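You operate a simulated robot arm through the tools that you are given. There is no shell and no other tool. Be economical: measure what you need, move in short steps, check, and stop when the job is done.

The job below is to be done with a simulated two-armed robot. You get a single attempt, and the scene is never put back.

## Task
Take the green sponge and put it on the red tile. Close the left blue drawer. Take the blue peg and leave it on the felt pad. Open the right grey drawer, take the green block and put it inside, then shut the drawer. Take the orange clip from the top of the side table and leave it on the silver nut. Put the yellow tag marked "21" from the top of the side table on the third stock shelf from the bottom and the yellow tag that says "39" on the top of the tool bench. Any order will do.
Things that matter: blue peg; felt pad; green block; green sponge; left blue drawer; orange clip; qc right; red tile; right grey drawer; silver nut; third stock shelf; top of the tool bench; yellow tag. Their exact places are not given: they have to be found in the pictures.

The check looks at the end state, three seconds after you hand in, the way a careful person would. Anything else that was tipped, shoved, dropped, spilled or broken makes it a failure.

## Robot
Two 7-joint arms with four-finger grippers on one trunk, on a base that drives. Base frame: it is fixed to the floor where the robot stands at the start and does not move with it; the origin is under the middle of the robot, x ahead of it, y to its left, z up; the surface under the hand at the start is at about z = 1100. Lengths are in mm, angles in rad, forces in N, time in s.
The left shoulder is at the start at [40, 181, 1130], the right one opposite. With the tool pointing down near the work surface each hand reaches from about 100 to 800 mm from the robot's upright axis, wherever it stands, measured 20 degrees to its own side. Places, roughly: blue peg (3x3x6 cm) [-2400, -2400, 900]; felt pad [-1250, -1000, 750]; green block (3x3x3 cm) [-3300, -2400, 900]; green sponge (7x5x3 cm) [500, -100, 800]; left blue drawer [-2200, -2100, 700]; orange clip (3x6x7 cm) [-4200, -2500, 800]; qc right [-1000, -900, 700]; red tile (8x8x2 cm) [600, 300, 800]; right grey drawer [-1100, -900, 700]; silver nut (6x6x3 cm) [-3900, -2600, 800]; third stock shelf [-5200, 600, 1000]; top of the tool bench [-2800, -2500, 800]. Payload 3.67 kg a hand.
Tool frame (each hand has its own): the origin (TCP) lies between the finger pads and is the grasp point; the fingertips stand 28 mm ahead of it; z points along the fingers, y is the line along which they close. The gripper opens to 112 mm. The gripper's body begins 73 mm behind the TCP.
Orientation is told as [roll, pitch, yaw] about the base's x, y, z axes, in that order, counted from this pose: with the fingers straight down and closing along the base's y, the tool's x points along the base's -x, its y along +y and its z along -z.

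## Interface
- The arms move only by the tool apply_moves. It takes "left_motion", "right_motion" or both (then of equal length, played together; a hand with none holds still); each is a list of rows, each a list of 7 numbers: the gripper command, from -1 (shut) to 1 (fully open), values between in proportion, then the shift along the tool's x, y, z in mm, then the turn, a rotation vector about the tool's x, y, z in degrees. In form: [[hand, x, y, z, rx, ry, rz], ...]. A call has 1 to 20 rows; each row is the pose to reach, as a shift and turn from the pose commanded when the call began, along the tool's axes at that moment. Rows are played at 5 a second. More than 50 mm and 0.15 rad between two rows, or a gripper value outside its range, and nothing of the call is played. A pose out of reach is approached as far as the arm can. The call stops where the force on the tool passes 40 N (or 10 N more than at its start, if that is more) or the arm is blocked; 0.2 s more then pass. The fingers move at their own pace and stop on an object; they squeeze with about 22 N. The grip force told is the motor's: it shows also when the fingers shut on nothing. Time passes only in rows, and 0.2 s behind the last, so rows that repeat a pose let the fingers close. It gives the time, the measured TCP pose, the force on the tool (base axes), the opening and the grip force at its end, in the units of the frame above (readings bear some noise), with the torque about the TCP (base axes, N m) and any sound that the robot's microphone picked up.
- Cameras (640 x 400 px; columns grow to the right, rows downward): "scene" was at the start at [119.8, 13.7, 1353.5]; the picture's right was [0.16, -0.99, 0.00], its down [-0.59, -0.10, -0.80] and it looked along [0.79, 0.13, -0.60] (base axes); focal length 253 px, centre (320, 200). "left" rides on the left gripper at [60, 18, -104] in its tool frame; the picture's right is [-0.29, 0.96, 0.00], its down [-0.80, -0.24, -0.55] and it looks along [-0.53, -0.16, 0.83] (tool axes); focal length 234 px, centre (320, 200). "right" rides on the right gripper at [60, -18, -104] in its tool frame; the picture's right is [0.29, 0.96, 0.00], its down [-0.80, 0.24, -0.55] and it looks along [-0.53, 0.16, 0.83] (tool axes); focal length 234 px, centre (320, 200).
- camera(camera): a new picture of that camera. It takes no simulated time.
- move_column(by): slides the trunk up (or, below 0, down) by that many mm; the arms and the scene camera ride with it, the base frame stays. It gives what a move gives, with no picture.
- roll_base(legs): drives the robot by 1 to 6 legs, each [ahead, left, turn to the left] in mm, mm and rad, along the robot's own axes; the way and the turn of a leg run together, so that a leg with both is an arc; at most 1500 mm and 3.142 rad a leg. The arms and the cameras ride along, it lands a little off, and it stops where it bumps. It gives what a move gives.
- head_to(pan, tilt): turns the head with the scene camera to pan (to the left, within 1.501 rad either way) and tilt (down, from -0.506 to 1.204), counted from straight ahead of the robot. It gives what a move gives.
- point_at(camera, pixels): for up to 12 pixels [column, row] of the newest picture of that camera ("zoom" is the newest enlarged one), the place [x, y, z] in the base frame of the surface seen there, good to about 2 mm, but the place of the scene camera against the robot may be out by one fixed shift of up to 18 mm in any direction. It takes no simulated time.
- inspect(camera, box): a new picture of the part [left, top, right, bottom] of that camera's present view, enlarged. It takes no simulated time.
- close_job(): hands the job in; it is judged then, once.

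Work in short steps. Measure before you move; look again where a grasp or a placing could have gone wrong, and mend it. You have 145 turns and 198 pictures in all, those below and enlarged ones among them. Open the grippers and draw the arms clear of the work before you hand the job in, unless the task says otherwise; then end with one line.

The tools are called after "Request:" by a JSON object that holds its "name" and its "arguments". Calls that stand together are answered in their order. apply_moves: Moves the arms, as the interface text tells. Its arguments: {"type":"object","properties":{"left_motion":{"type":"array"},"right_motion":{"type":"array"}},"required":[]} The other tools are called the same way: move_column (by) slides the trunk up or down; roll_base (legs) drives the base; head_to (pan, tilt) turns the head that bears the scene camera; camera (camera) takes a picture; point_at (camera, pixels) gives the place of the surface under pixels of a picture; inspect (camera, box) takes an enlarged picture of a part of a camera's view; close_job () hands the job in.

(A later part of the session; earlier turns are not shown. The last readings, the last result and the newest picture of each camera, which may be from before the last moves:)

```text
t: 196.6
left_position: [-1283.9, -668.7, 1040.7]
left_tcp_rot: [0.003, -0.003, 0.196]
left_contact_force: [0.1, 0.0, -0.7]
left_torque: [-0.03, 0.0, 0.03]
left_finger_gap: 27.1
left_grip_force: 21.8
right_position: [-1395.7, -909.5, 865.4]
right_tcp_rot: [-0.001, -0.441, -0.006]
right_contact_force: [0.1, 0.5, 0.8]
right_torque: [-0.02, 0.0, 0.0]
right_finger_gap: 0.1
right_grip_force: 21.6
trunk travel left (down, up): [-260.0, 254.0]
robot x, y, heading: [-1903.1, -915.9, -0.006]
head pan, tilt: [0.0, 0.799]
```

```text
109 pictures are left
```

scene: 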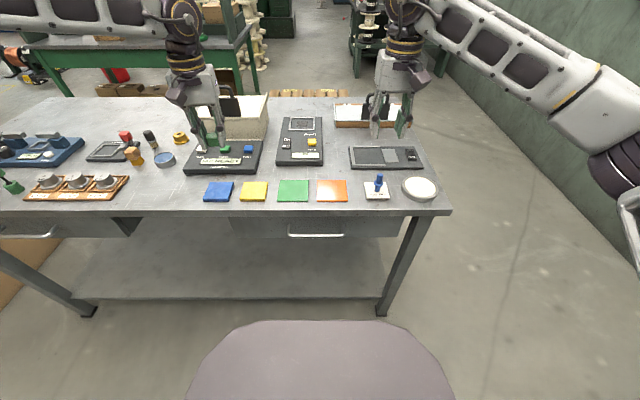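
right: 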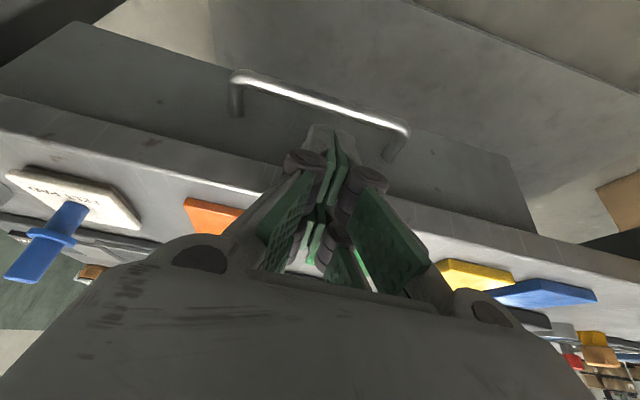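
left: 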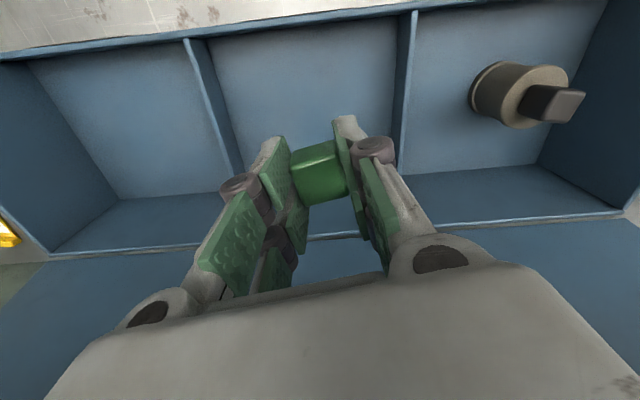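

I re-measure the bar, panel and slab edge from here.

Request:
{"name": "point_at", "arguments": {"camera": "right", "pixels": [[300, 94], [340, 108], [270, 83], [300, 120], [200, 110], [420, 150], [150, 140], [130, 155], [240, 160]]}}

```text
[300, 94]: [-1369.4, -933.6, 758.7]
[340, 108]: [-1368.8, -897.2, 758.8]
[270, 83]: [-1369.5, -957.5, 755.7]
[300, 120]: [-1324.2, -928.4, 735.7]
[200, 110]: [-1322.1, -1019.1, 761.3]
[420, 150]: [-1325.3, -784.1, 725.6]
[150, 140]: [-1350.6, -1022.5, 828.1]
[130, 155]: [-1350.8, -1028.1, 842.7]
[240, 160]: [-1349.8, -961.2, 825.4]
```

Geometry confirmed: there's a 35 mm gap behind the bar. I slide in along the finger axis.

Request:
{"name": "apply_moves", "arguments": {"right_motion": [[-1, 1.5, 0, 30, 0, 0, 0], [-1, 1.5, 0, 60, 0, 0, 0], [-1, 1.5, 0, 80, 0, 0, 0], [-1, 1.5, 0, 95, 0, 0, 0], [-1, 1.5, 0, 110, 0, 0, 0], [-1, 1.5, 0, 110, 0, 0, 0]]}}

Request:
{"name": "camera", "arguments": {"camera": "right"}}

Request:
{"name": "inspect", "arguments": {"camera": "scene", "box": [220, 160, 420, 285]}}

```text
t: 197.6
left_position: [-1283.1, -670.7, 1041.3]
left_tcp_rot: [0.003, -0.003, 0.196]
left_contact_force: [0.0, -0.4, -0.4]
left_torque: [-0.06, 0.05, 0.01]
left_finger_gap: 27.0
left_grip_force: 22.4
right_position: [-1361.8, -909.9, 787.9]
right_tcp_rot: [0.001, -0.439, -0.007]
right_contact_force: [-14.0, -7.7, 13.8]
right_torque: [-0.24, 0.48, 0.01]
right_finger_gap: 6.2
right_grip_force: 36.2
trunk travel left (down, up): [-260.0, 254.0]
robot x, y, heading: [-1901.6, -916.8, -0.001]
head pan, tilt: [0.0, 0.799]
stopped in row 4 (right hand): the force on the tool passed its limit at 58 N (the readings are from after the stop); the commanded pose is now the measured one
```

```text
108 pictures are left
```

right: 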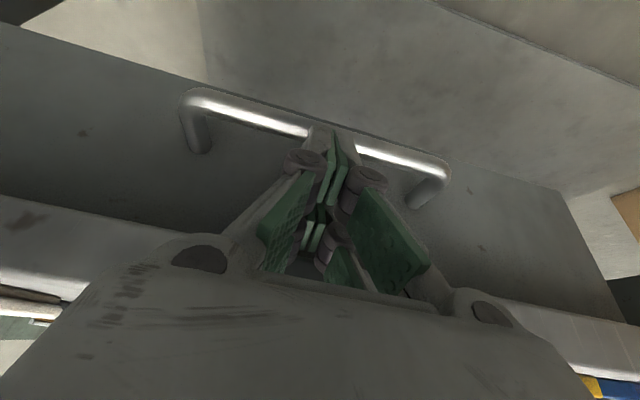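

```text
3.20 times, centred on (320, 222) of scene
```

zoom: 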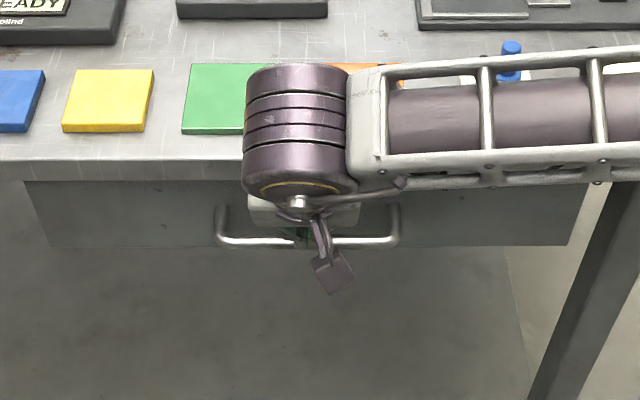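

The finger pair is too thick to slip behind the bar. I'll grip the bar instead: retreat, tilt to 45°, and roll the hand 90° so the fingers close across the bar.

Request:
{"name": "apply_moves", "arguments": {"right_motion": [[-1, 0, 0, -40, 0, 0, 0], [-1, 0, 0, -80, 0, 0, 0], [-1, 0, 0, -95, 0, -7, 0], [-1, 0, 0, -95, 0, -14, 0], [-1, 0, 0, -95, 0, -20, 0], [-1, 0, 0, -95, 0, -20, 0]]}}

Request:
{"name": "apply_moves", "arguments": {"right_motion": [[-0.46, 0, 0, 0, 0, 0, 8.2], [-0.46, 0, 0, 0, 0, 0, 16.4], [-0.46, 0, 0, 0, 0, 0, 24.6], [-0.46, 0, 0, 0, 0, 0, 32.8], [-0.46, 0, 0, 0, 0, 0, 41], [-0.46, 0, 0, 0, 0, 0, 49.2], [-0.46, 0, 0, 0, 0, 0, 57.4], [-0.46, 0, 0, 0, 0, 0, 65.6], [-0.46, 0, 0, 0, 0, 0, 73.8], [-0.46, 0, 0, 0, 0, 0, 82], [-0.46, 0, 0, 0, 0, 0, 90], [-0.46, 0, 0, 0, 0, 0, 90]]}}

Request:
{"name": "camera", "arguments": {"camera": "right"}}

Request:
{"name": "camera", "arguments": {"camera": "scene"}}

```text
t: 199.0
left_position: [-1284.1, -669.0, 1041.2]
left_tcp_rot: [0.003, -0.002, 0.195]
left_contact_force: [1.0, -0.1, -1.0]
left_torque: [-0.02, 0.01, -0.01]
left_finger_gap: 27.3
left_grip_force: 22.2
right_position: [-1399.7, -908.0, 873.5]
right_tcp_rot: [-0.002, -0.789, -0.007]
right_contact_force: [0.7, 0.5, -0.4]
right_torque: [-0.01, -0.01, 0.02]
right_finger_gap: 0.2
right_grip_force: 35.8
trunk travel left (down, up): [-260.0, 254.0]
robot x, y, heading: [-1903.5, -917.2, -0.003]
head pan, tilt: [0.0, 0.799]
```

```text
t: 201.6
left_position: [-1282.2, -667.9, 1040.5]
left_tcp_rot: [0.004, -0.002, 0.195]
left_contact_force: [-0.2, -0.4, -0.2]
left_torque: [0.0, 0.01, -0.02]
left_finger_gap: 26.9
left_grip_force: 22.0
right_position: [-1401.1, -909.9, 872.7]
right_tcp_rot: [0.791, 0.0, -1.579]
right_contact_force: [-0.1, -0.4, -1.0]
right_torque: [0.02, -0.02, -0.01]
right_finger_gap: 30.2
right_grip_force: 0.0
trunk travel left (down, up): [-260.0, 254.0]
robot x, y, heading: [-1903.0, -916.4, -0.004]
head pan, tilt: [0.0, 0.799]
```

```text
106 pictures are left
```

right: 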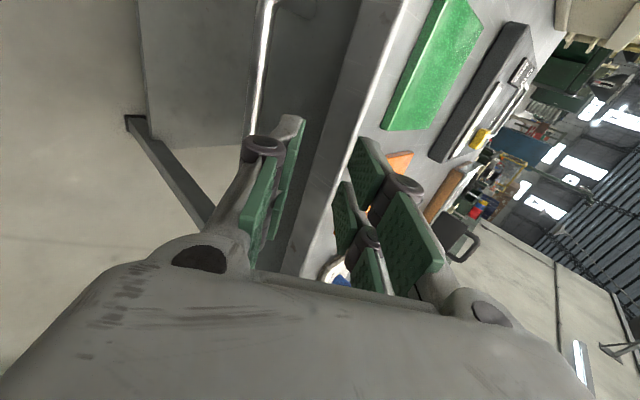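

```text
105 pictures are left
```

scene: 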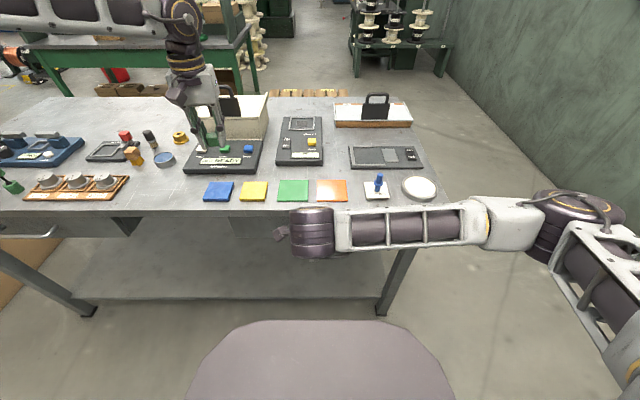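

The hand is rolled. I move to the line through the bar and advance along the fingers with a 30 mm opening so that the bar goes between them.

Request:
{"name": "apply_moves", "arguments": {"right_motion": [[-0.46, 0, -30, 9, 0, 0, 0], [-0.46, 0, -58, 18, 0, 0, 0], [-0.46, 0, -58, 45, 0, 0, 0], [-0.46, 0, -58, 60, 0, 0, 0], [-0.46, 0, -58, 60, 0, 0, 0]]}}

Request:
{"name": "camera", "arguments": {"camera": "right"}}

```text
t: 202.8
left_position: [-1282.8, -668.0, 1040.8]
left_tcp_rot: [0.003, -0.002, 0.196]
left_contact_force: [-0.1, -0.3, -0.3]
left_torque: [-0.02, -0.01, 0.02]
left_finger_gap: 27.2
left_grip_force: 22.3
right_position: [-1399.2, -909.1, 789.7]
right_tcp_rot: [0.79, 0.001, -1.577]
right_contact_force: [0.9, 0.1, 0.1]
right_torque: [0.01, -0.01, -0.01]
right_finger_gap: 30.4
right_grip_force: 0.2
trunk travel left (down, up): [-260.0, 254.0]
robot x, y, heading: [-1901.7, -919.9, -0.006]
head pan, tilt: [0.0, 0.799]
```

```text
104 pictures are left
```

right: 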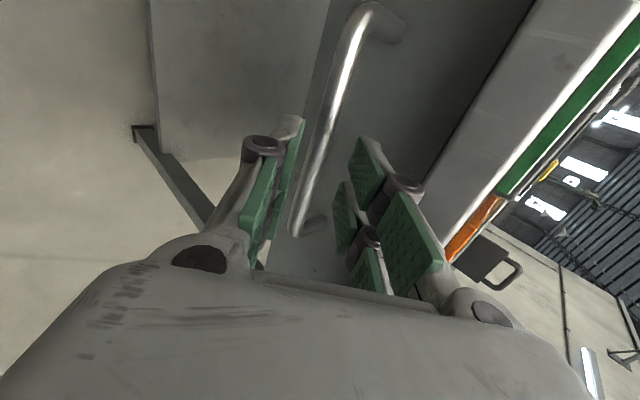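

The bar lies between the fingers. I advance 36 mm more and close on it.

Request:
{"name": "apply_moves", "arguments": {"right_motion": [[-0.46, 0, 0, 18, 0, 0, 0], [-0.46, 0, 0, 36, 0, 0, 0], [-1, 0, 0, 36, 0, 0, 0], [-1, 0, 0, 36, 0, 0, 0], [-1, 0, 0, 36, 0, 0, 0]]}}

Request:
{"name": "camera", "arguments": {"camera": "right"}}

```text
t: 204.0
left_position: [-1282.9, -669.7, 1041.5]
left_tcp_rot: [0.005, -0.001, 0.194]
left_contact_force: [0.3, 0.2, -0.2]
left_torque: [-0.02, 0.04, 0.0]
left_finger_gap: 27.2
left_grip_force: 21.8
right_position: [-1375.9, -909.0, 762.6]
right_tcp_rot: [0.785, -0.005, -1.576]
right_contact_force: [-3.1, -0.2, -9.1]
right_torque: [-0.97, 0.11, 1.15]
right_finger_gap: 13.4
right_grip_force: 45.0
trunk travel left (down, up): [-260.0, 254.0]
robot x, y, heading: [-1900.9, -917.7, -0.003]
head pan, tilt: [0.0, 0.799]
```

```text
103 pictures are left
```

right: 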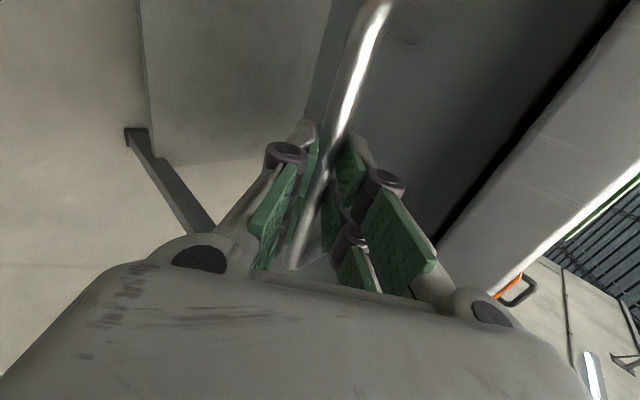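

The bar is gripped (13 mm). I pull the drawer open by driving back 220 mm.

Request:
{"name": "roll_base", "arguments": {"legs": [[-220, 0, 0]]}}

Request:
{"name": "camera", "arguments": {"camera": "scene"}}

```text
t: 205.7
left_position: [-1503.5, -668.4, 1039.8]
left_tcp_rot: [0.004, 0.0, 0.193]
left_contact_force: [-0.2, 0.4, -0.8]
left_torque: [0.01, -0.03, -0.02]
left_finger_gap: 27.0
left_grip_force: 22.0
right_position: [-1594.3, -909.1, 763.4]
right_tcp_rot: [0.787, -0.002, -1.579]
right_contact_force: [0.2, -0.2, -22.2]
right_torque: [-0.64, 0.22, 1.35]
right_finger_gap: 13.6
right_grip_force: 45.4
trunk travel left (down, up): [-260.0, 254.0]
robot x, y, heading: [-2125.1, -915.2, -0.006]
head pan, tilt: [0.0, 0.799]
```

```text
102 pictures are left
```

scene: 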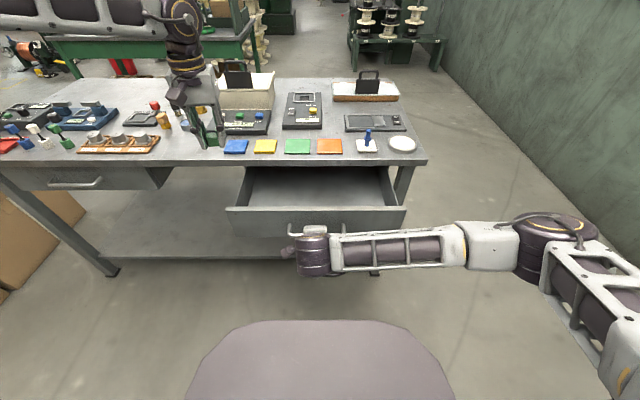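

The drawer is open 218 mm, and the peg still stands. Keeping hold of the handle, I move the left hand over the drawer and measure its floor.

Request:
{"name": "apply_moves", "arguments": {"left_motion": [[-1, 0, -35, 0, 0, 0, 0], [-1, 0, -70, 0, 0, 0, 0], [-1, 1.5, -108, 0, 0, 0, 0], [-1, 1.5, -108, 45, 0, 0, 0], [-1, 1.5, -108, 90, 0, 0, 0], [-1, 1.5, -108, 90, 0, 0, 0]]}}

Request:
{"name": "camera", "arguments": {"camera": "left"}}

Request:
{"name": "inspect", "arguments": {"camera": "scene", "box": [180, 80, 440, 242]}}

```text
t: 207.1
left_position: [-1500.4, -757.7, 956.0]
left_tcp_rot: [0.002, -0.004, 0.196]
left_contact_force: [0.6, -0.8, -1.1]
left_torque: [-0.01, -0.01, 0.0]
left_finger_gap: 27.2
left_grip_force: 22.2
left hand out of reach, approached as far as the arm can: row 3, 4, 5, 6
right_position: [-1595.5, -910.9, 764.0]
right_tcp_rot: [0.788, -0.002, -1.581]
right_contact_force: [-0.7, 0.0, -7.3]
right_torque: [-0.94, 0.07, 1.27]
right_finger_gap: 13.4
right_grip_force: 45.0
trunk travel left (down, up): [-260.0, 254.0]
robot x, y, heading: [-2126.7, -919.3, -0.005]
head pan, tilt: [0.0, 0.799]
```

```text
101 pictures are left
```

left: 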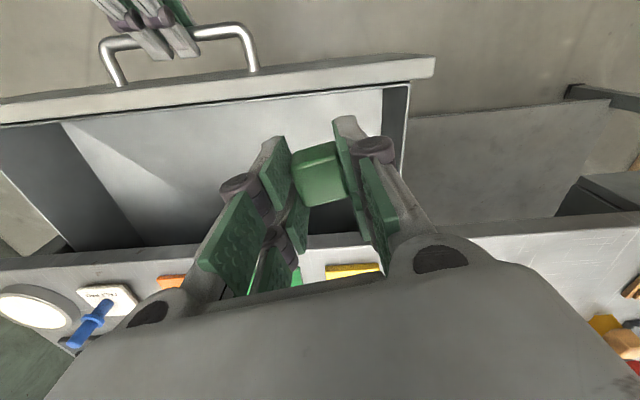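

```text
2.46 times, centred on (310, 161) of scene
```

zoom: 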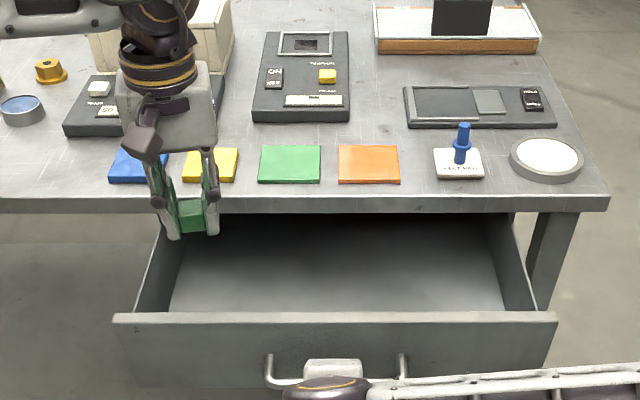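

I measure the drawer's inner side, front panel and floor.

Request:
{"name": "point_at", "arguments": {"camera": "left", "pixels": [[250, 120], [405, 100], [395, 130], [300, 83], [200, 150], [250, 77], [360, 105], [380, 240]]}}

```text
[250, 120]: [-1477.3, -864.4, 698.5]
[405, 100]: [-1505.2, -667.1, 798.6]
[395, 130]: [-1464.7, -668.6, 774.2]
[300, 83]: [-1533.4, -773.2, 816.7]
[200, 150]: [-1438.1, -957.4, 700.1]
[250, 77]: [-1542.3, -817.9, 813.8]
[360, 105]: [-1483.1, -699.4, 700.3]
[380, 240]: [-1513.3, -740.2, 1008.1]
```

Floor is at z 700, front panel top at 814. I lower toward z≈775 while asking for 20 mm more forward.

Request:
{"name": "apply_moves", "arguments": {"left_motion": [[-1, -5, 0, 45, 0, 0, 0], [-1, -12, 0, 90, 0, 0, 0], [-1, -20, 0, 135, 0, 0, 0], [-1, -20, 0, 180, 0, 0, 0], [-1, -20, 0, 180, 0, 0, 0]]}}

Request:
{"name": "camera", "arguments": {"camera": "left"}}

Request:
{"name": "inspect", "arguments": {"camera": "scene", "box": [180, 80, 440, 242]}}

```text
t: 208.0
left_position: [-1517.9, -720.7, 843.3]
left_tcp_rot: [-0.011, -0.017, 0.194]
left_contact_force: [-0.2, 1.4, 5.7]
left_torque: [0.14, 0.24, -0.05]
left_finger_gap: 27.0
left_grip_force: 22.5
left hand out of reach, approached as far as the arm can: row 1, 2, 3, 4
right_position: [-1594.6, -908.8, 763.3]
right_tcp_rot: [0.786, -0.006, -1.577]
right_contact_force: [0.8, -1.9, 1.9]
right_torque: [-0.89, 0.06, 1.2]
right_finger_gap: 13.4
right_grip_force: 45.0
trunk travel left (down, up): [-260.0, 254.0]
robot x, y, heading: [-2124.8, -915.2, -0.002]
head pan, tilt: [0.0, 0.799]
stopped in row 4 (left hand): the force on the tool passed its limit at 70 N (the readings are from after the stop); the commanded pose is now the measured one
```

```text
99 pictures are left
```

left: 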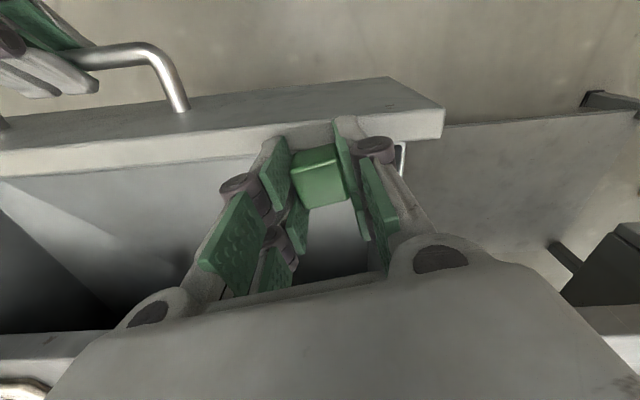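

```text
2.46 times, centred on (310, 161) of scene
```

zoom: 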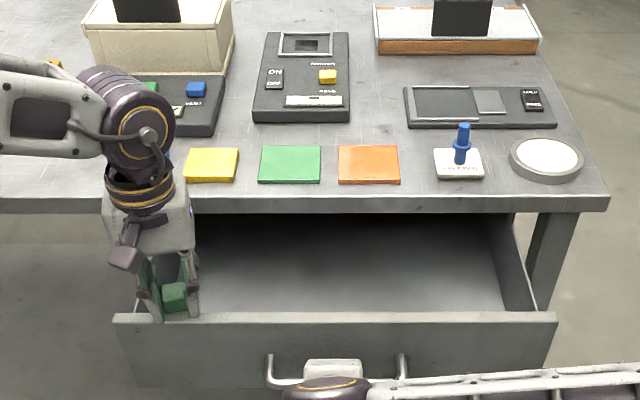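

The left hand ran out of reach and touched the panel's top edge; the block is still held. I lift it, release the handle with the right hand and withdraw that hand up, to reposition the base nearer.

Request:
{"name": "apply_moves", "arguments": {"left_motion": [[-1, 0, 0, -40, 0, 0, 0], [-1, 0, 0, -80, 0, 0, 0], [-1, 0, 0, -120, 0, 0, 0], [-1, 0, 0, -160, 0, 0, 0], [-1, 0, 0, -160, 0, 0, 0], [-1, 0, 0, -160, 0, 0, 0], [-1, 0, 0, -160, 0, 0, 0], [-1, 0, 0, -160, 0, 0, 0], [-1, 0, 0, -160, 0, 0, 0]], "right_motion": [[-0.4, 0, 0, 0, 0, 0, 0], [-0.4, 0, 0, 0, 0, 0, 0], [-0.4, 0, 0, -40, 0, 0, 0], [-0.4, 0, 0, -80, 0, 0, 0], [-0.4, 0, 30, -110, 0, 0, 0], [-0.4, 0, 60, -140, 0, 0, 0], [-0.4, 0, 90, -170, 0, 0, 0], [-0.4, 0, 110, -190, 0, 0, 0], [-0.4, 0, 110, -190, 0, 0, 0]]}}

Request:
{"name": "camera", "arguments": {"camera": "scene"}}

```text
t: 210.0
left_position: [-1521.7, -717.3, 1002.3]
left_tcp_rot: [-0.008, -0.017, 0.194]
left_contact_force: [0.1, 0.2, -1.2]
left_torque: [-0.01, 0.0, 0.04]
left_finger_gap: 27.3
left_grip_force: 22.0
right_position: [-1651.4, -908.3, 976.6]
right_tcp_rot: [0.785, -0.001, -1.578]
right_contact_force: [-0.4, -0.6, -0.2]
right_torque: [0.02, 0.02, 0.0]
right_finger_gap: 33.5
right_grip_force: 0.1
trunk travel left (down, up): [-260.0, 254.0]
robot x, y, heading: [-2125.2, -920.6, -0.004]
head pan, tilt: [0.0, 0.799]
```

```text
97 pictures are left
```

scene: 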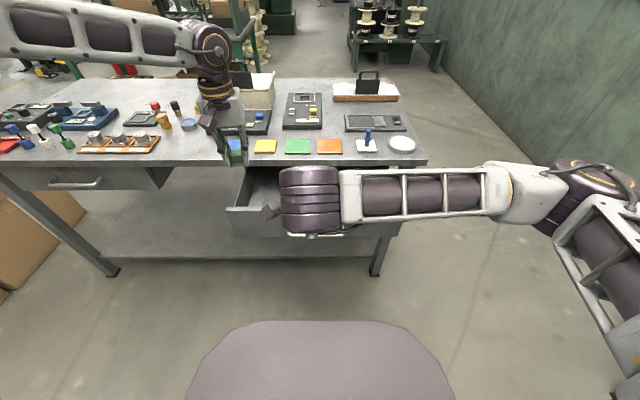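

I drive forward 165 and right 110 so the left hand can reach comfortably down into the drawer.

Request:
{"name": "roll_base", "arguments": {"legs": [[165, -110, 0]]}}

```text
t: 211.6
left_position: [-1357.3, -831.1, 1001.7]
left_tcp_rot: [-0.008, -0.016, 0.195]
left_contact_force: [0.2, -0.3, 0.0]
left_torque: [-0.01, 0.03, 0.03]
left_finger_gap: 27.3
left_grip_force: 21.6
right_position: [-1486.3, -1019.0, 974.2]
right_tcp_rot: [0.785, -0.002, -1.578]
right_contact_force: [0.1, -0.9, -0.3]
right_torque: [0.02, 0.0, 0.0]
right_finger_gap: 33.5
right_grip_force: 0.1
trunk travel left (down, up): [-260.0, 254.0]
robot x, y, heading: [-1962.7, -1026.5, -0.008]
head pan, tilt: [0.0, 0.799]
```

I move back over the drawer's middle and descend to z≈785.

Request:
{"name": "apply_moves", "arguments": {"left_motion": [[-1, 42, -1, 0, 0, 0, 0], [-1, 84.8, -2.6, 0, 0, 0, 0], [-1, 84.8, -2.6, 45, 0, 0, 0], [-1, 84.8, -2.6, 90, 0, 0, 0], [-1, 84.8, -2.6, 135, 0, 0, 0], [-1, 84.8, -2.6, 180, 0, 0, 0], [-1, 84.8, -2.6, 216, 0, 0, 0], [-1, 84.8, -2.6, 216, 0, 0, 0]]}}

Request:
{"name": "camera", "arguments": {"camera": "left"}}

```text
t: 213.4
left_position: [-1435.2, -849.7, 785.0]
left_tcp_rot: [-0.009, -0.015, 0.195]
left_contact_force: [-0.2, 0.2, 0.3]
left_torque: [-0.02, -0.01, -0.01]
left_finger_gap: 27.1
left_grip_force: 22.5
right_position: [-1486.6, -1018.8, 976.0]
right_tcp_rot: [0.787, -0.002, -1.576]
right_contact_force: [-0.8, 0.4, 0.4]
right_torque: [0.01, -0.01, 0.02]
right_finger_gap: 33.4
right_grip_force: 0.0
trunk travel left (down, up): [-260.0, 254.0]
robot x, y, heading: [-1959.4, -1027.2, -0.004]
head pan, tilt: [0.0, 0.799]
```

```text
96 pictures are left
```

left: 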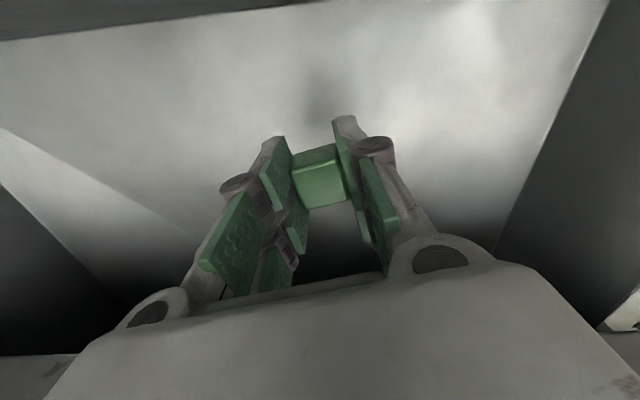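

I lower to just above the floor, release the block, and rise clear.

Request:
{"name": "apply_moves", "arguments": {"left_motion": [[-1, 0, 0, 30, 0, 0, 0], [-1, 0, 0, 51, 0, 0, 0], [-1, 0, 0, 51, 0, 0, 0], [-0.3, 0, 0, 51, 0, 0, 0], [0, 0, 0, 51, 0, 0, 0], [0, 0, 0, 10, 0, 0, 0], [0, 0, 0, -35, 0, 0, 0], [0, 0, 0, -80, 0, 0, 0], [0, 0, 0, -125, 0, 0, 0], [0, 0, 0, -170, 0, 0, 0], [0, 0, 0, -215, 0, 0, 0], [0, 0, 0, -215, 0, 0, 0]]}}

Request:
{"name": "camera", "arguments": {"camera": "left"}}

```text
t: 216.0
left_position: [-1437.8, -848.5, 999.0]
left_tcp_rot: [-0.007, -0.012, 0.193]
left_contact_force: [-0.5, -0.3, 0.0]
left_torque: [0.01, 0.01, 0.0]
left_finger_gap: 56.1
left_grip_force: 0.0
left hand out of reach, approached as far as the arm can: row 1, 2, 3, 4, 5
right_position: [-1485.0, -1018.6, 974.4]
right_tcp_rot: [0.785, -0.003, -1.577]
right_contact_force: [0.6, -0.2, 0.2]
right_torque: [0.01, -0.03, 0.04]
right_finger_gap: 33.7
right_grip_force: 0.0
trunk travel left (down, up): [-260.0, 254.0]
robot x, y, heading: [-1964.4, -1025.5, -0.004]
head pan, tilt: [0.0, 0.799]
```

```text
95 pictures are left
```

left: 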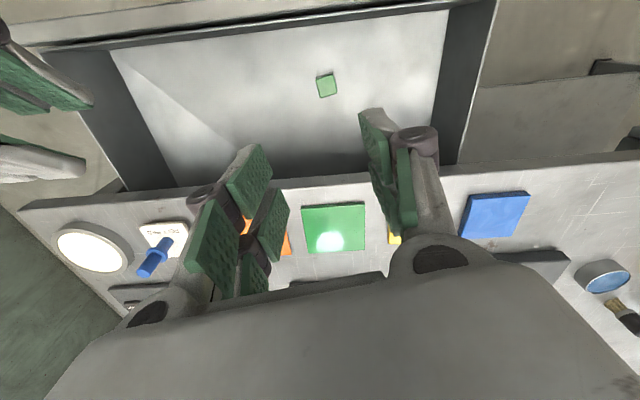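

The green block lies in the drawer. I back up, realign, shut the right fingers and lower them in front of the panel above the handle for pushing.

Request:
{"name": "roll_base", "arguments": {"legs": [[-120, 112, 0.004]]}}

Request:
{"name": "apply_moves", "arguments": {"right_motion": [[-1, 0, -30, 30, 0, 0, 0], [-1, 0, -60, 60, 0, 0, 0], [-1, 0, -90, 90, 0, 0, 0], [-1, 0, -116.7, 116.7, 0, 0, 0], [-1, 0, -116.7, 116.7, 0, 0, 0]], "left_motion": [[0, 0, 0, -20, 0, 0, 0], [0, 0, 0, -40, 0, 0, 0], [0, 0, 0, -60, 0, 0, 0], [0, 0, 0, -80, 0, 0, 0], [0, 0, 0, -80, 0, 0, 0]]}}

Request:
{"name": "camera", "arguments": {"camera": "right"}}

Request:
{"name": "camera", "arguments": {"camera": "scene"}}

```text
t: 217.4
left_position: [-1559.7, -733.8, 1000.2]
left_tcp_rot: [-0.007, -0.015, 0.201]
left_contact_force: [-0.7, -0.3, 0.7]
left_torque: [0.0, -0.02, 0.01]
left_finger_gap: 56.3
left_grip_force: 0.1
right_position: [-1606.2, -905.2, 974.5]
right_tcp_rot: [0.785, -0.003, -1.575]
right_contact_force: [-0.1, 0.3, 0.7]
right_torque: [0.0, 0.03, -0.01]
right_finger_gap: 33.9
right_grip_force: 0.2
trunk travel left (down, up): [-260.0, 254.0]
robot x, y, heading: [-2075.9, -913.5, 0.004]
head pan, tilt: [0.0, 0.799]
```

```text
t: 218.7
left_position: [-1560.6, -733.4, 1079.3]
left_tcp_rot: [-0.008, -0.015, 0.202]
left_contact_force: [-0.1, -0.4, -1.0]
left_torque: [-0.02, 0.0, -0.04]
left_finger_gap: 56.0
left_grip_force: 0.0
right_position: [-1604.5, -905.9, 809.9]
right_tcp_rot: [0.785, -0.002, -1.573]
right_contact_force: [0.2, -0.2, 1.2]
right_torque: [-0.01, 0.03, 0.0]
right_finger_gap: 0.0
right_grip_force: 22.1
trunk travel left (down, up): [-260.0, 254.0]
robot x, y, heading: [-2081.6, -919.2, 0.003]
head pan, tilt: [0.0, 0.799]
```

```text
94 pictures are left
```

right: 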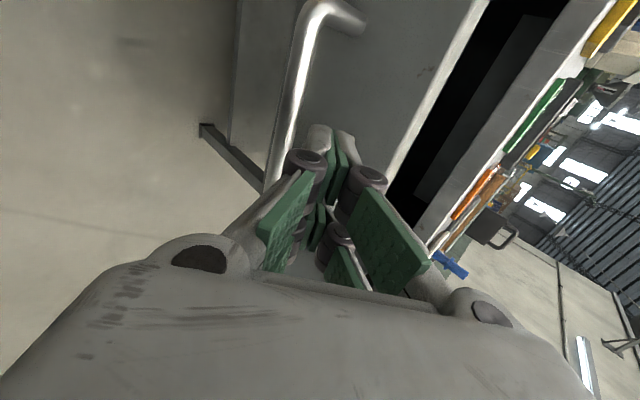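

```text
93 pictures are left
```

scene: 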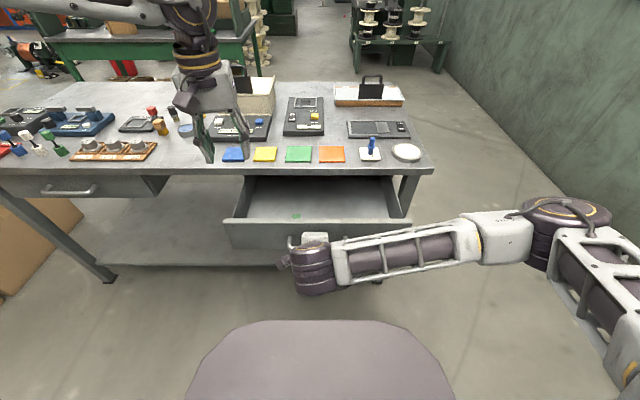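

The fingers face the panel between handle and top edge. I drive forward 235 mm to push most of the way, then finish with the arm under its force limit.

Request:
{"name": "roll_base", "arguments": {"legs": [[235, 0, 0]]}}

Request:
{"name": "apply_moves", "arguments": {"right_motion": [[-1, 0, 3.5, 3.5, 0, 0, 0], [-1, 0, 7, 7, 0, 0, 0], [-1, 0, 10.5, 10.5, 0, 0, 0], [-1, 0, 14, 14, 0, 0, 0], [-1, 0, 17.5, 17.5, 0, 0, 0], [-1, 0, 21, 21, 0, 0, 0], [-1, 0, 24.5, 24.5, 0, 0, 0], [-1, 0, 28, 28, 0, 0, 0], [-1, 0, 31, 31, 0, 0, 0]]}}

Request:
{"name": "camera", "arguments": {"camera": "scene"}}

Request:
{"name": "camera", "arguments": {"camera": "right"}}

```text
t: 220.4
left_position: [-1324.4, -732.3, 1078.4]
left_tcp_rot: [-0.007, -0.016, 0.203]
left_contact_force: [0.3, 0.2, 0.5]
left_torque: [0.0, 0.06, 0.04]
left_finger_gap: 55.8
left_grip_force: 0.0
right_position: [-1369.4, -902.9, 808.8]
right_tcp_rot: [0.785, -0.002, -1.572]
right_contact_force: [0.6, 0.2, 0.8]
right_torque: [0.02, 0.02, 0.02]
right_finger_gap: 0.0
right_grip_force: 22.3
trunk travel left (down, up): [-260.0, 254.0]
robot x, y, heading: [-1844.9, -912.1, 0.004]
head pan, tilt: [0.0, 0.799]
```

```text
t: 221.4
left_position: [-1324.8, -731.8, 1078.0]
left_tcp_rot: [-0.008, -0.014, 0.205]
left_contact_force: [0.6, 0.6, -1.1]
left_torque: [0.02, 0.06, -0.01]
left_finger_gap: 56.0
left_grip_force: 0.0
right_position: [-1359.2, -902.8, 805.7]
right_tcp_rot: [0.77, -0.005, -1.562]
right_contact_force: [-8.2, -0.9, -1.1]
right_torque: [0.0, -0.07, -0.17]
right_finger_gap: 0.0
right_grip_force: 22.5
trunk travel left (down, up): [-260.0, 254.0]
robot x, y, heading: [-1842.6, -915.4, 0.0]
head pan, tilt: [0.0, 0.799]
stopped in row 4 (right hand): the force on the tool passed its limit at 45 N (the readings are from after the stop); the commanded pose is now the measured one
```

```text
92 pictures are left
```

scene: 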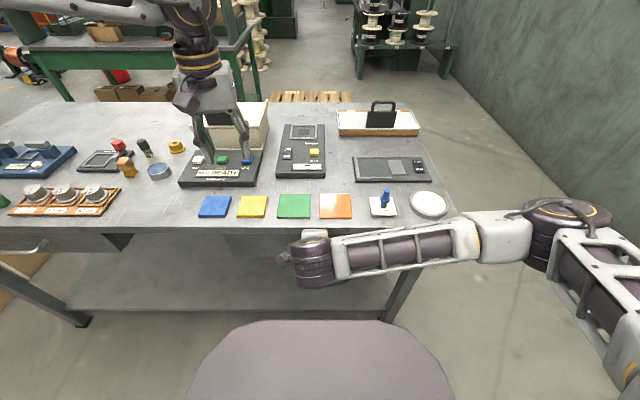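

```text
91 pictures are left
```

right: 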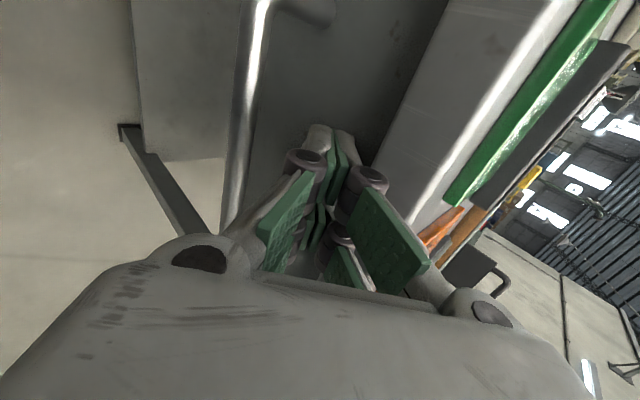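

Stopped at 45 N. I check the panel's position (it was at x -1323.5 when closed).

Request:
{"name": "point_at", "arguments": {"camera": "right", "pixels": [[310, 60], [350, 90], [280, 120], [430, 110], [190, 100]]}}

```text
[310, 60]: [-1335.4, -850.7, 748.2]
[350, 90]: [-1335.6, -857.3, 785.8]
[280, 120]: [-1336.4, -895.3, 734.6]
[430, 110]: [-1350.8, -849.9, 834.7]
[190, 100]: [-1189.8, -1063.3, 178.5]
```

The panel is 12 mm short of closed because the hand touched the slab edge. I back off, re-grip the handle bar as before, and push it home with the arm.

Request:
{"name": "apply_moves", "arguments": {"right_motion": [[-1, 0, -25, -25, 0, 0, 0], [-0.46, 0, -50.2, -50.2, 0, 0, 0], [-0.46, 0, -50.2, -50.2, 0, 0, 0], [-0.46, 0, -50.2, -20, 0, 0, 0], [-0.46, 0, -50.2, -2, 0, 0, 0], [-0.46, 0, -50.2, 9.8, 0, 0, 0], [-1, 0, -50.2, 9.8, 0, 0, 0], [-1, 0, -50.2, 9.8, 0, 0, 0], [-1, 0, -50.2, 9.8, 0, 0, 0]]}}

Request:
{"name": "camera", "arguments": {"camera": "right"}}

```text
t: 223.4
left_position: [-1325.1, -732.2, 1079.4]
left_tcp_rot: [-0.007, -0.015, 0.204]
left_contact_force: [0.0, -0.5, -0.4]
left_torque: [0.01, 0.0, -0.01]
left_finger_gap: 56.0
left_grip_force: 0.0
right_position: [-1387.1, -902.9, 764.5]
right_tcp_rot: [0.775, -0.002, -1.564]
right_contact_force: [0.9, -0.7, 7.3]
right_torque: [0.38, -0.13, -0.26]
right_finger_gap: 13.7
right_grip_force: 44.8
trunk travel left (down, up): [-260.0, 254.0]
robot x, y, heading: [-1839.8, -915.7, 0.006]
head pan, tilt: [0.0, 0.799]
```

```text
90 pictures are left
```

right: 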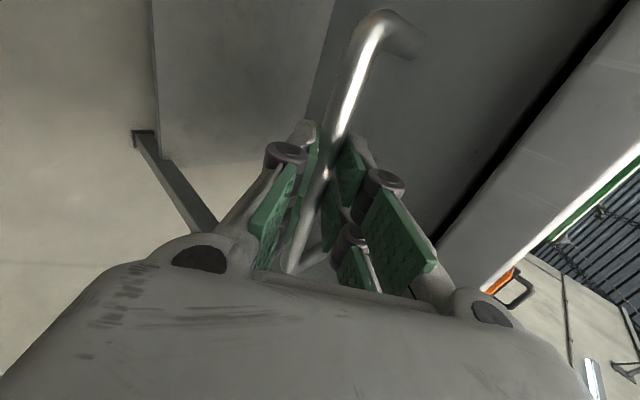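

The bar is gripped again. I push forward up to 18 mm in small steps, then release and withdraw.

Request:
{"name": "apply_moves", "arguments": {"right_motion": [[-1, 0, 2, 2, 0, 0, 0], [-1, 0, 4, 4, 0, 0, 0], [-1, 0, 6, 6, 0, 0, 0], [-1, 0, 8, 8, 0, 0, 0], [-1, 0, 10, 10, 0, 0, 0], [-1, 0, 12, 12, 0, 0, 0], [-1, 0, 14, 14, 0, 0, 0]]}}

Request:
{"name": "camera", "arguments": {"camera": "right"}}

Request:
{"name": "point_at", "arguments": {"camera": "right", "pixels": [[450, 60], [330, 60], [400, 120], [520, 120]]}}

```text
t: 225.1
left_position: [-1327.1, -733.3, 1080.6]
left_tcp_rot: [-0.007, -0.017, 0.204]
left_contact_force: [1.1, 0.2, 0.1]
left_torque: [0.02, 0.01, 0.0]
left_finger_gap: 55.9
left_grip_force: 0.1
right_position: [-1374.4, -901.4, 764.2]
right_tcp_rot: [0.765, -0.001, -1.562]
right_contact_force: [-20.0, -8.1, 18.5]
right_torque: [-0.34, 0.03, -1.07]
right_finger_gap: 13.7
right_grip_force: 45.1
trunk travel left (down, up): [-260.0, 254.0]
robot x, y, heading: [-1847.1, -914.3, 0.004]
head pan, tilt: [0.0, 0.799]
stopped in row 7 (right hand): the force on the tool passed its limit at 41 N (the readings are from after the stop); the commanded pose is now the measured one
```

```text
89 pictures are left
```

right: 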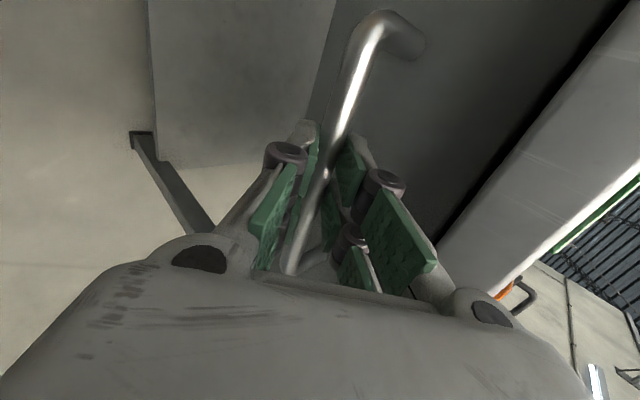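

```text
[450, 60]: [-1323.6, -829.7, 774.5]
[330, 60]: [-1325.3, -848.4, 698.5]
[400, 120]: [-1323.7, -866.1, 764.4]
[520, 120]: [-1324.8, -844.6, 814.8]
```

The panel is back at x -1323.7, fully closed. I release and withdraw. (The blue drawer may similarly be a few mm short; I'll check it against its right twin.)

Request:
{"name": "apply_moves", "arguments": {"right_motion": [[-0.4, 0, 0, 0, 0, 0, 0], [-0.4, 0, 0, 0, 0, 0, 0], [-0.4, 0, 0, -40, 0, 0, 0], [-0.4, 0, 0, -80, 0, 0, 0], [-0.4, 0, 30, -110, 0, 0, 0], [-0.4, 0, 60, -140, 0, 0, 0], [-0.4, 0, 90, -170, 0, 0, 0], [-0.4, 0, 90, -170, 0, 0, 0]]}}

Request:
{"name": "roll_base", "arguments": {"legs": [[-400, 0, 0]]}}

Request:
{"name": "camera", "arguments": {"camera": "scene"}}

```text
t: 226.9
left_position: [-1326.0, -733.0, 1078.3]
left_tcp_rot: [-0.008, -0.015, 0.203]
left_contact_force: [0.3, 0.1, 0.0]
left_torque: [-0.01, -0.02, -0.02]
left_finger_gap: 55.8
left_grip_force: 0.0
right_position: [-1424.7, -902.1, 945.4]
right_tcp_rot: [0.762, -0.002, -1.561]
right_contact_force: [-0.4, 0.6, -0.9]
right_torque: [-0.02, -0.01, -0.02]
right_finger_gap: 33.7
right_grip_force: 0.1
trunk travel left (down, up): [-260.0, 254.0]
robot x, y, heading: [-1847.1, -914.4, 0.005]
head pan, tilt: [0.0, 0.799]
```

```text
t: 229.4
left_position: [-1729.5, -734.4, 1077.5]
left_tcp_rot: [-0.011, -0.016, 0.202]
left_contact_force: [0.8, 1.3, -0.4]
left_torque: [-0.02, -0.04, -0.03]
left_finger_gap: 56.3
left_grip_force: 0.0
right_position: [-1829.2, -903.4, 946.3]
right_tcp_rot: [0.762, -0.003, -1.562]
right_contact_force: [-0.2, -1.0, 0.4]
right_torque: [-0.03, -0.01, 0.02]
right_finger_gap: 33.7
right_grip_force: 0.2
trunk travel left (down, up): [-260.0, 254.0]
robot x, y, heading: [-2248.0, -917.6, -0.001]
head pan, tilt: [0.0, 0.799]
```

```text
88 pictures are left
```

scene: 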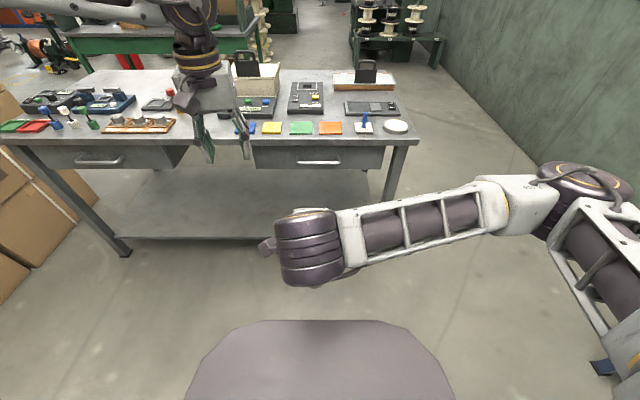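

The QC bench looks tidy: drawer shut, peg standing. I turn to the tool bench to check the blue drawer, keeping the right hand in its handle-grip orientation.

Request:
{"name": "roll_base", "arguments": {"legs": [[0, 0, -1.571], [640, 40, 0]]}}

Request:
{"name": "camera", "arguments": {"camera": "right"}}

Request:
{"name": "camera", "arguments": {"camera": "scene"}}

```text
t: 237.3
left_position: [-2034.8, -2070.9, 1078.6]
left_tcp_rot: [-0.009, -0.015, -1.379]
left_contact_force: [1.0, 0.0, 0.8]
left_torque: [-0.02, 0.01, 0.01]
left_finger_gap: 56.3
left_grip_force: 0.1
right_position: [-2202.1, -1969.1, 946.8]
right_tcp_rot: [0.764, -0.003, 3.141]
right_contact_force: [-0.2, -1.1, 0.8]
right_torque: [0.04, 0.01, -0.02]
right_finger_gap: 33.5
right_grip_force: 0.1
trunk travel left (down, up): [-260.0, 254.0]
robot x, y, heading: [-2212.9, -1548.0, -1.579]
head pan, tilt: [0.0, 0.799]
```

```text
87 pictures are left
```

right: 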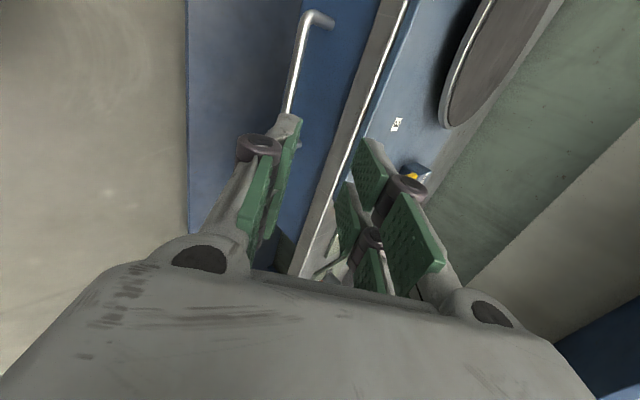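

```text
86 pictures are left
```

scene: 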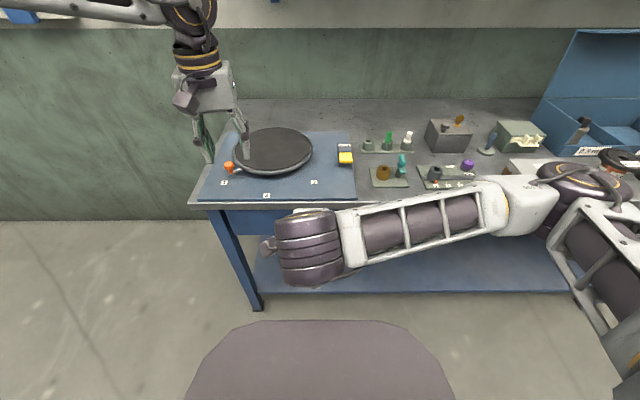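

I measure the blue bar, panel and slab edge from the hand, and look at the right blue drawer for reference.

Request:
{"name": "point_at", "arguments": {"camera": "right", "pixels": [[295, 70], [301, 45], [290, 100], [330, 60], [320, 120], [375, 60], [355, 120]]}}

Request:
{"name": "head_to", "arguments": {"pan": -0.75, "tilt": 0.6}}

Request:
{"name": "camera", "arguments": {"camera": "scene"}}

```text
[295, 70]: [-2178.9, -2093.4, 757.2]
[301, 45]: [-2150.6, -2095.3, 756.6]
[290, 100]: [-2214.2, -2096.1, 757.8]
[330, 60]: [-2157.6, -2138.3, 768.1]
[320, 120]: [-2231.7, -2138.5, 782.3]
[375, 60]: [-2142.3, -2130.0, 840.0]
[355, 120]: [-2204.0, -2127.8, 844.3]
```

```text
t: 238.4
left_position: [-2034.8, -2070.5, 1078.3]
left_tcp_rot: [-0.01, -0.015, -1.38]
left_contact_force: [-0.1, -1.0, -0.1]
left_torque: [0.01, -0.01, -0.03]
left_finger_gap: 56.2
left_grip_force: 0.1
right_position: [-2203.2, -1969.5, 945.2]
right_tcp_rot: [0.765, -0.003, 3.14]
right_contact_force: [0.2, 0.4, -0.7]
right_torque: [-0.01, 0.0, -0.01]
right_finger_gap: 33.5
right_grip_force: 0.1
trunk travel left (down, up): [-260.0, 254.0]
robot x, y, heading: [-2214.2, -1547.9, -1.579]
head pan, tilt: [-0.75, 0.6]
```

```text
85 pictures are left
```

scene: 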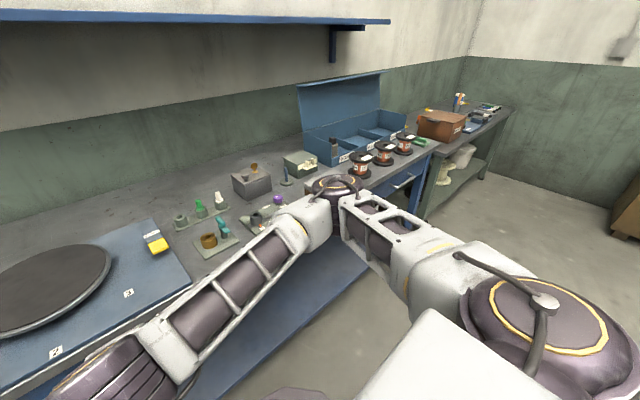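

I zoom on the right blue drawer.

Request:
{"name": "inspect", "arguments": {"camera": "scene", "box": [350, 130, 450, 230]}}

Request:
{"name": "point_at", "arguments": {"camera": "zoom", "pixels": [[270, 260], [220, 340], [350, 300], [420, 280], [380, 155], [300, 190], [440, 200], [250, 240]]}}

```text
4.00 times, centred on (400, 180) of scene
```

zoom: 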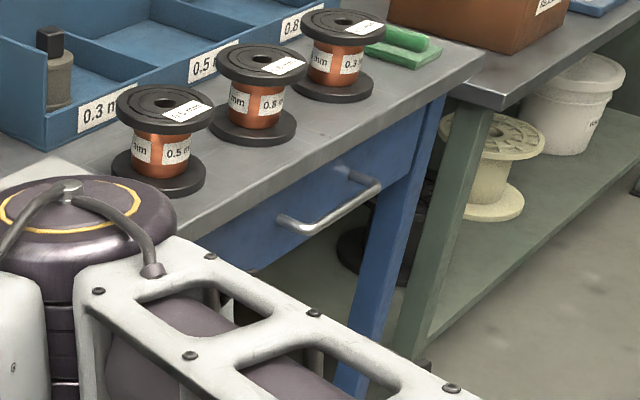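

```text
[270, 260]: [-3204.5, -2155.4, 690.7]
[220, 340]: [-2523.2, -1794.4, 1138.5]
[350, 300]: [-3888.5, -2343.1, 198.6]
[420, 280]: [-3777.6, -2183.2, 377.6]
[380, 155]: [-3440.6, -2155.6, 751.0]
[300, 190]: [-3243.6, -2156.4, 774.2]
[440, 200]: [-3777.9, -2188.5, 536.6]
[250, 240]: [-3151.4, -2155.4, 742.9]
```

The right blue drawer's panel is at y≈-2155 while the left is at -2138.5, so the left is about 16 mm short. I grip its handle bar and push it home.

Request:
{"name": "apply_moves", "arguments": {"right_motion": [[-0.46, 0, -14, 40, 0, 0, 0], [-0.46, 0, -28, 80, 0, 0, 0], [-0.46, 0, -41.5, 120, 0, 0, 0], [-0.46, 0, -41.5, 155, 0, 0, 0], [-0.46, 0, -41.5, 178, 0, 0, 0], [-0.46, 0, -41.5, 178, 0, 0, 0]]}}

Request:
{"name": "camera", "arguments": {"camera": "right"}}

```text
t: 239.8
left_position: [-2036.0, -2069.3, 1078.6]
left_tcp_rot: [-0.007, -0.016, -1.378]
left_contact_force: [-0.2, 0.1, -0.1]
left_torque: [0.01, -0.01, 0.01]
left_finger_gap: 56.2
left_grip_force: 0.0
right_position: [-2204.1, -2062.8, 788.1]
right_tcp_rot: [0.765, -0.003, 3.143]
right_contact_force: [-0.2, 0.0, 0.5]
right_torque: [0.02, 0.02, -0.02]
right_finger_gap: 30.2
right_grip_force: 0.0
trunk travel left (down, up): [-260.0, 254.0]
robot x, y, heading: [-2214.4, -1548.4, -1.58]
head pan, tilt: [-0.75, 0.6]
```

```text
83 pictures are left
```

right: 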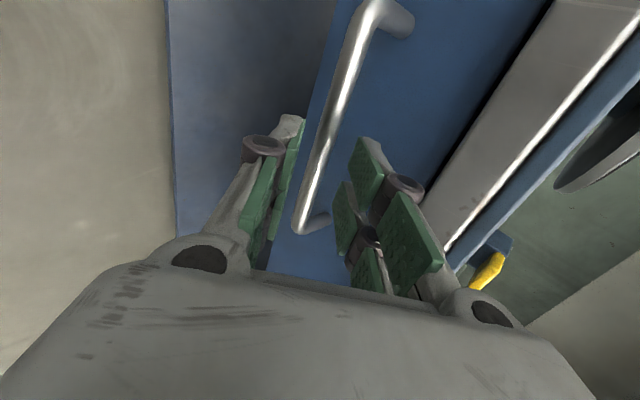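

The bar is between the fingers. I advance, close, then push forward in small steps.

Request:
{"name": "apply_moves", "arguments": {"right_motion": [[-0.46, 0, 0, 18, 0, 0, 0], [-0.46, 0, 0, 36, 0, 0, 0], [-1, 0, 0, 36, 0, 0, 0], [-1, 0, 0, 36, 0, 0, 0], [-1, 0, 0, 36, 0, 0, 0], [-1, 0, 3, 39, 0, 0, 0], [-1, 0, 6, 42, 0, 0, 0], [-1, 0, 9, 45, 0, 0, 0], [-1, 0, 11, 47, 0, 0, 0], [-1, 0, 13, 49, 0, 0, 0], [-1, 0, 15, 51, 0, 0, 0]]}}

Request:
{"name": "camera", "arguments": {"camera": "right"}}

Request:
{"name": "point_at", "arguments": {"camera": "right", "pixels": [[450, 60], [400, 120], [330, 60], [520, 120]]}}

```text
t: 242.2
left_position: [-2034.2, -2067.5, 1079.5]
left_tcp_rot: [-0.007, -0.017, -1.38]
left_contact_force: [-0.1, -0.5, 1.4]
left_torque: [0.03, 0.01, -0.01]
left_finger_gap: 56.1
left_grip_force: 0.0
right_position: [-2203.8, -2104.7, 762.7]
right_tcp_rot: [0.762, -0.004, -3.142]
right_contact_force: [-3.1, 19.3, 14.6]
right_torque: [0.04, 1.22, -0.32]
right_finger_gap: 13.2
right_grip_force: 44.9
trunk travel left (down, up): [-260.0, 254.0]
robot x, y, heading: [-2213.9, -1547.1, -1.581]
head pan, tilt: [-0.75, 0.6]
```

```text
82 pictures are left
```

right: 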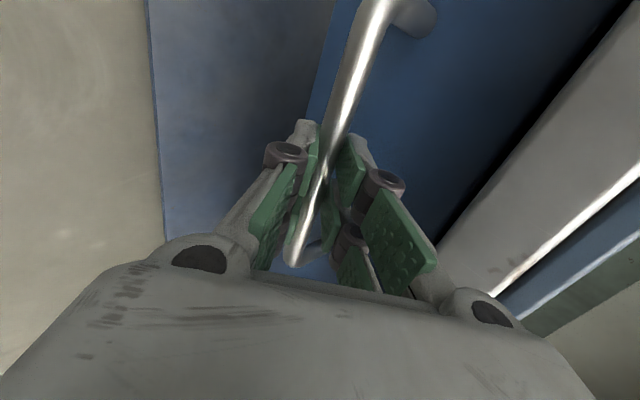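

```text
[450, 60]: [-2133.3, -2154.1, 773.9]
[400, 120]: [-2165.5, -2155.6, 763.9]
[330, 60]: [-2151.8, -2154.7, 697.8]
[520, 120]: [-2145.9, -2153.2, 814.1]
```

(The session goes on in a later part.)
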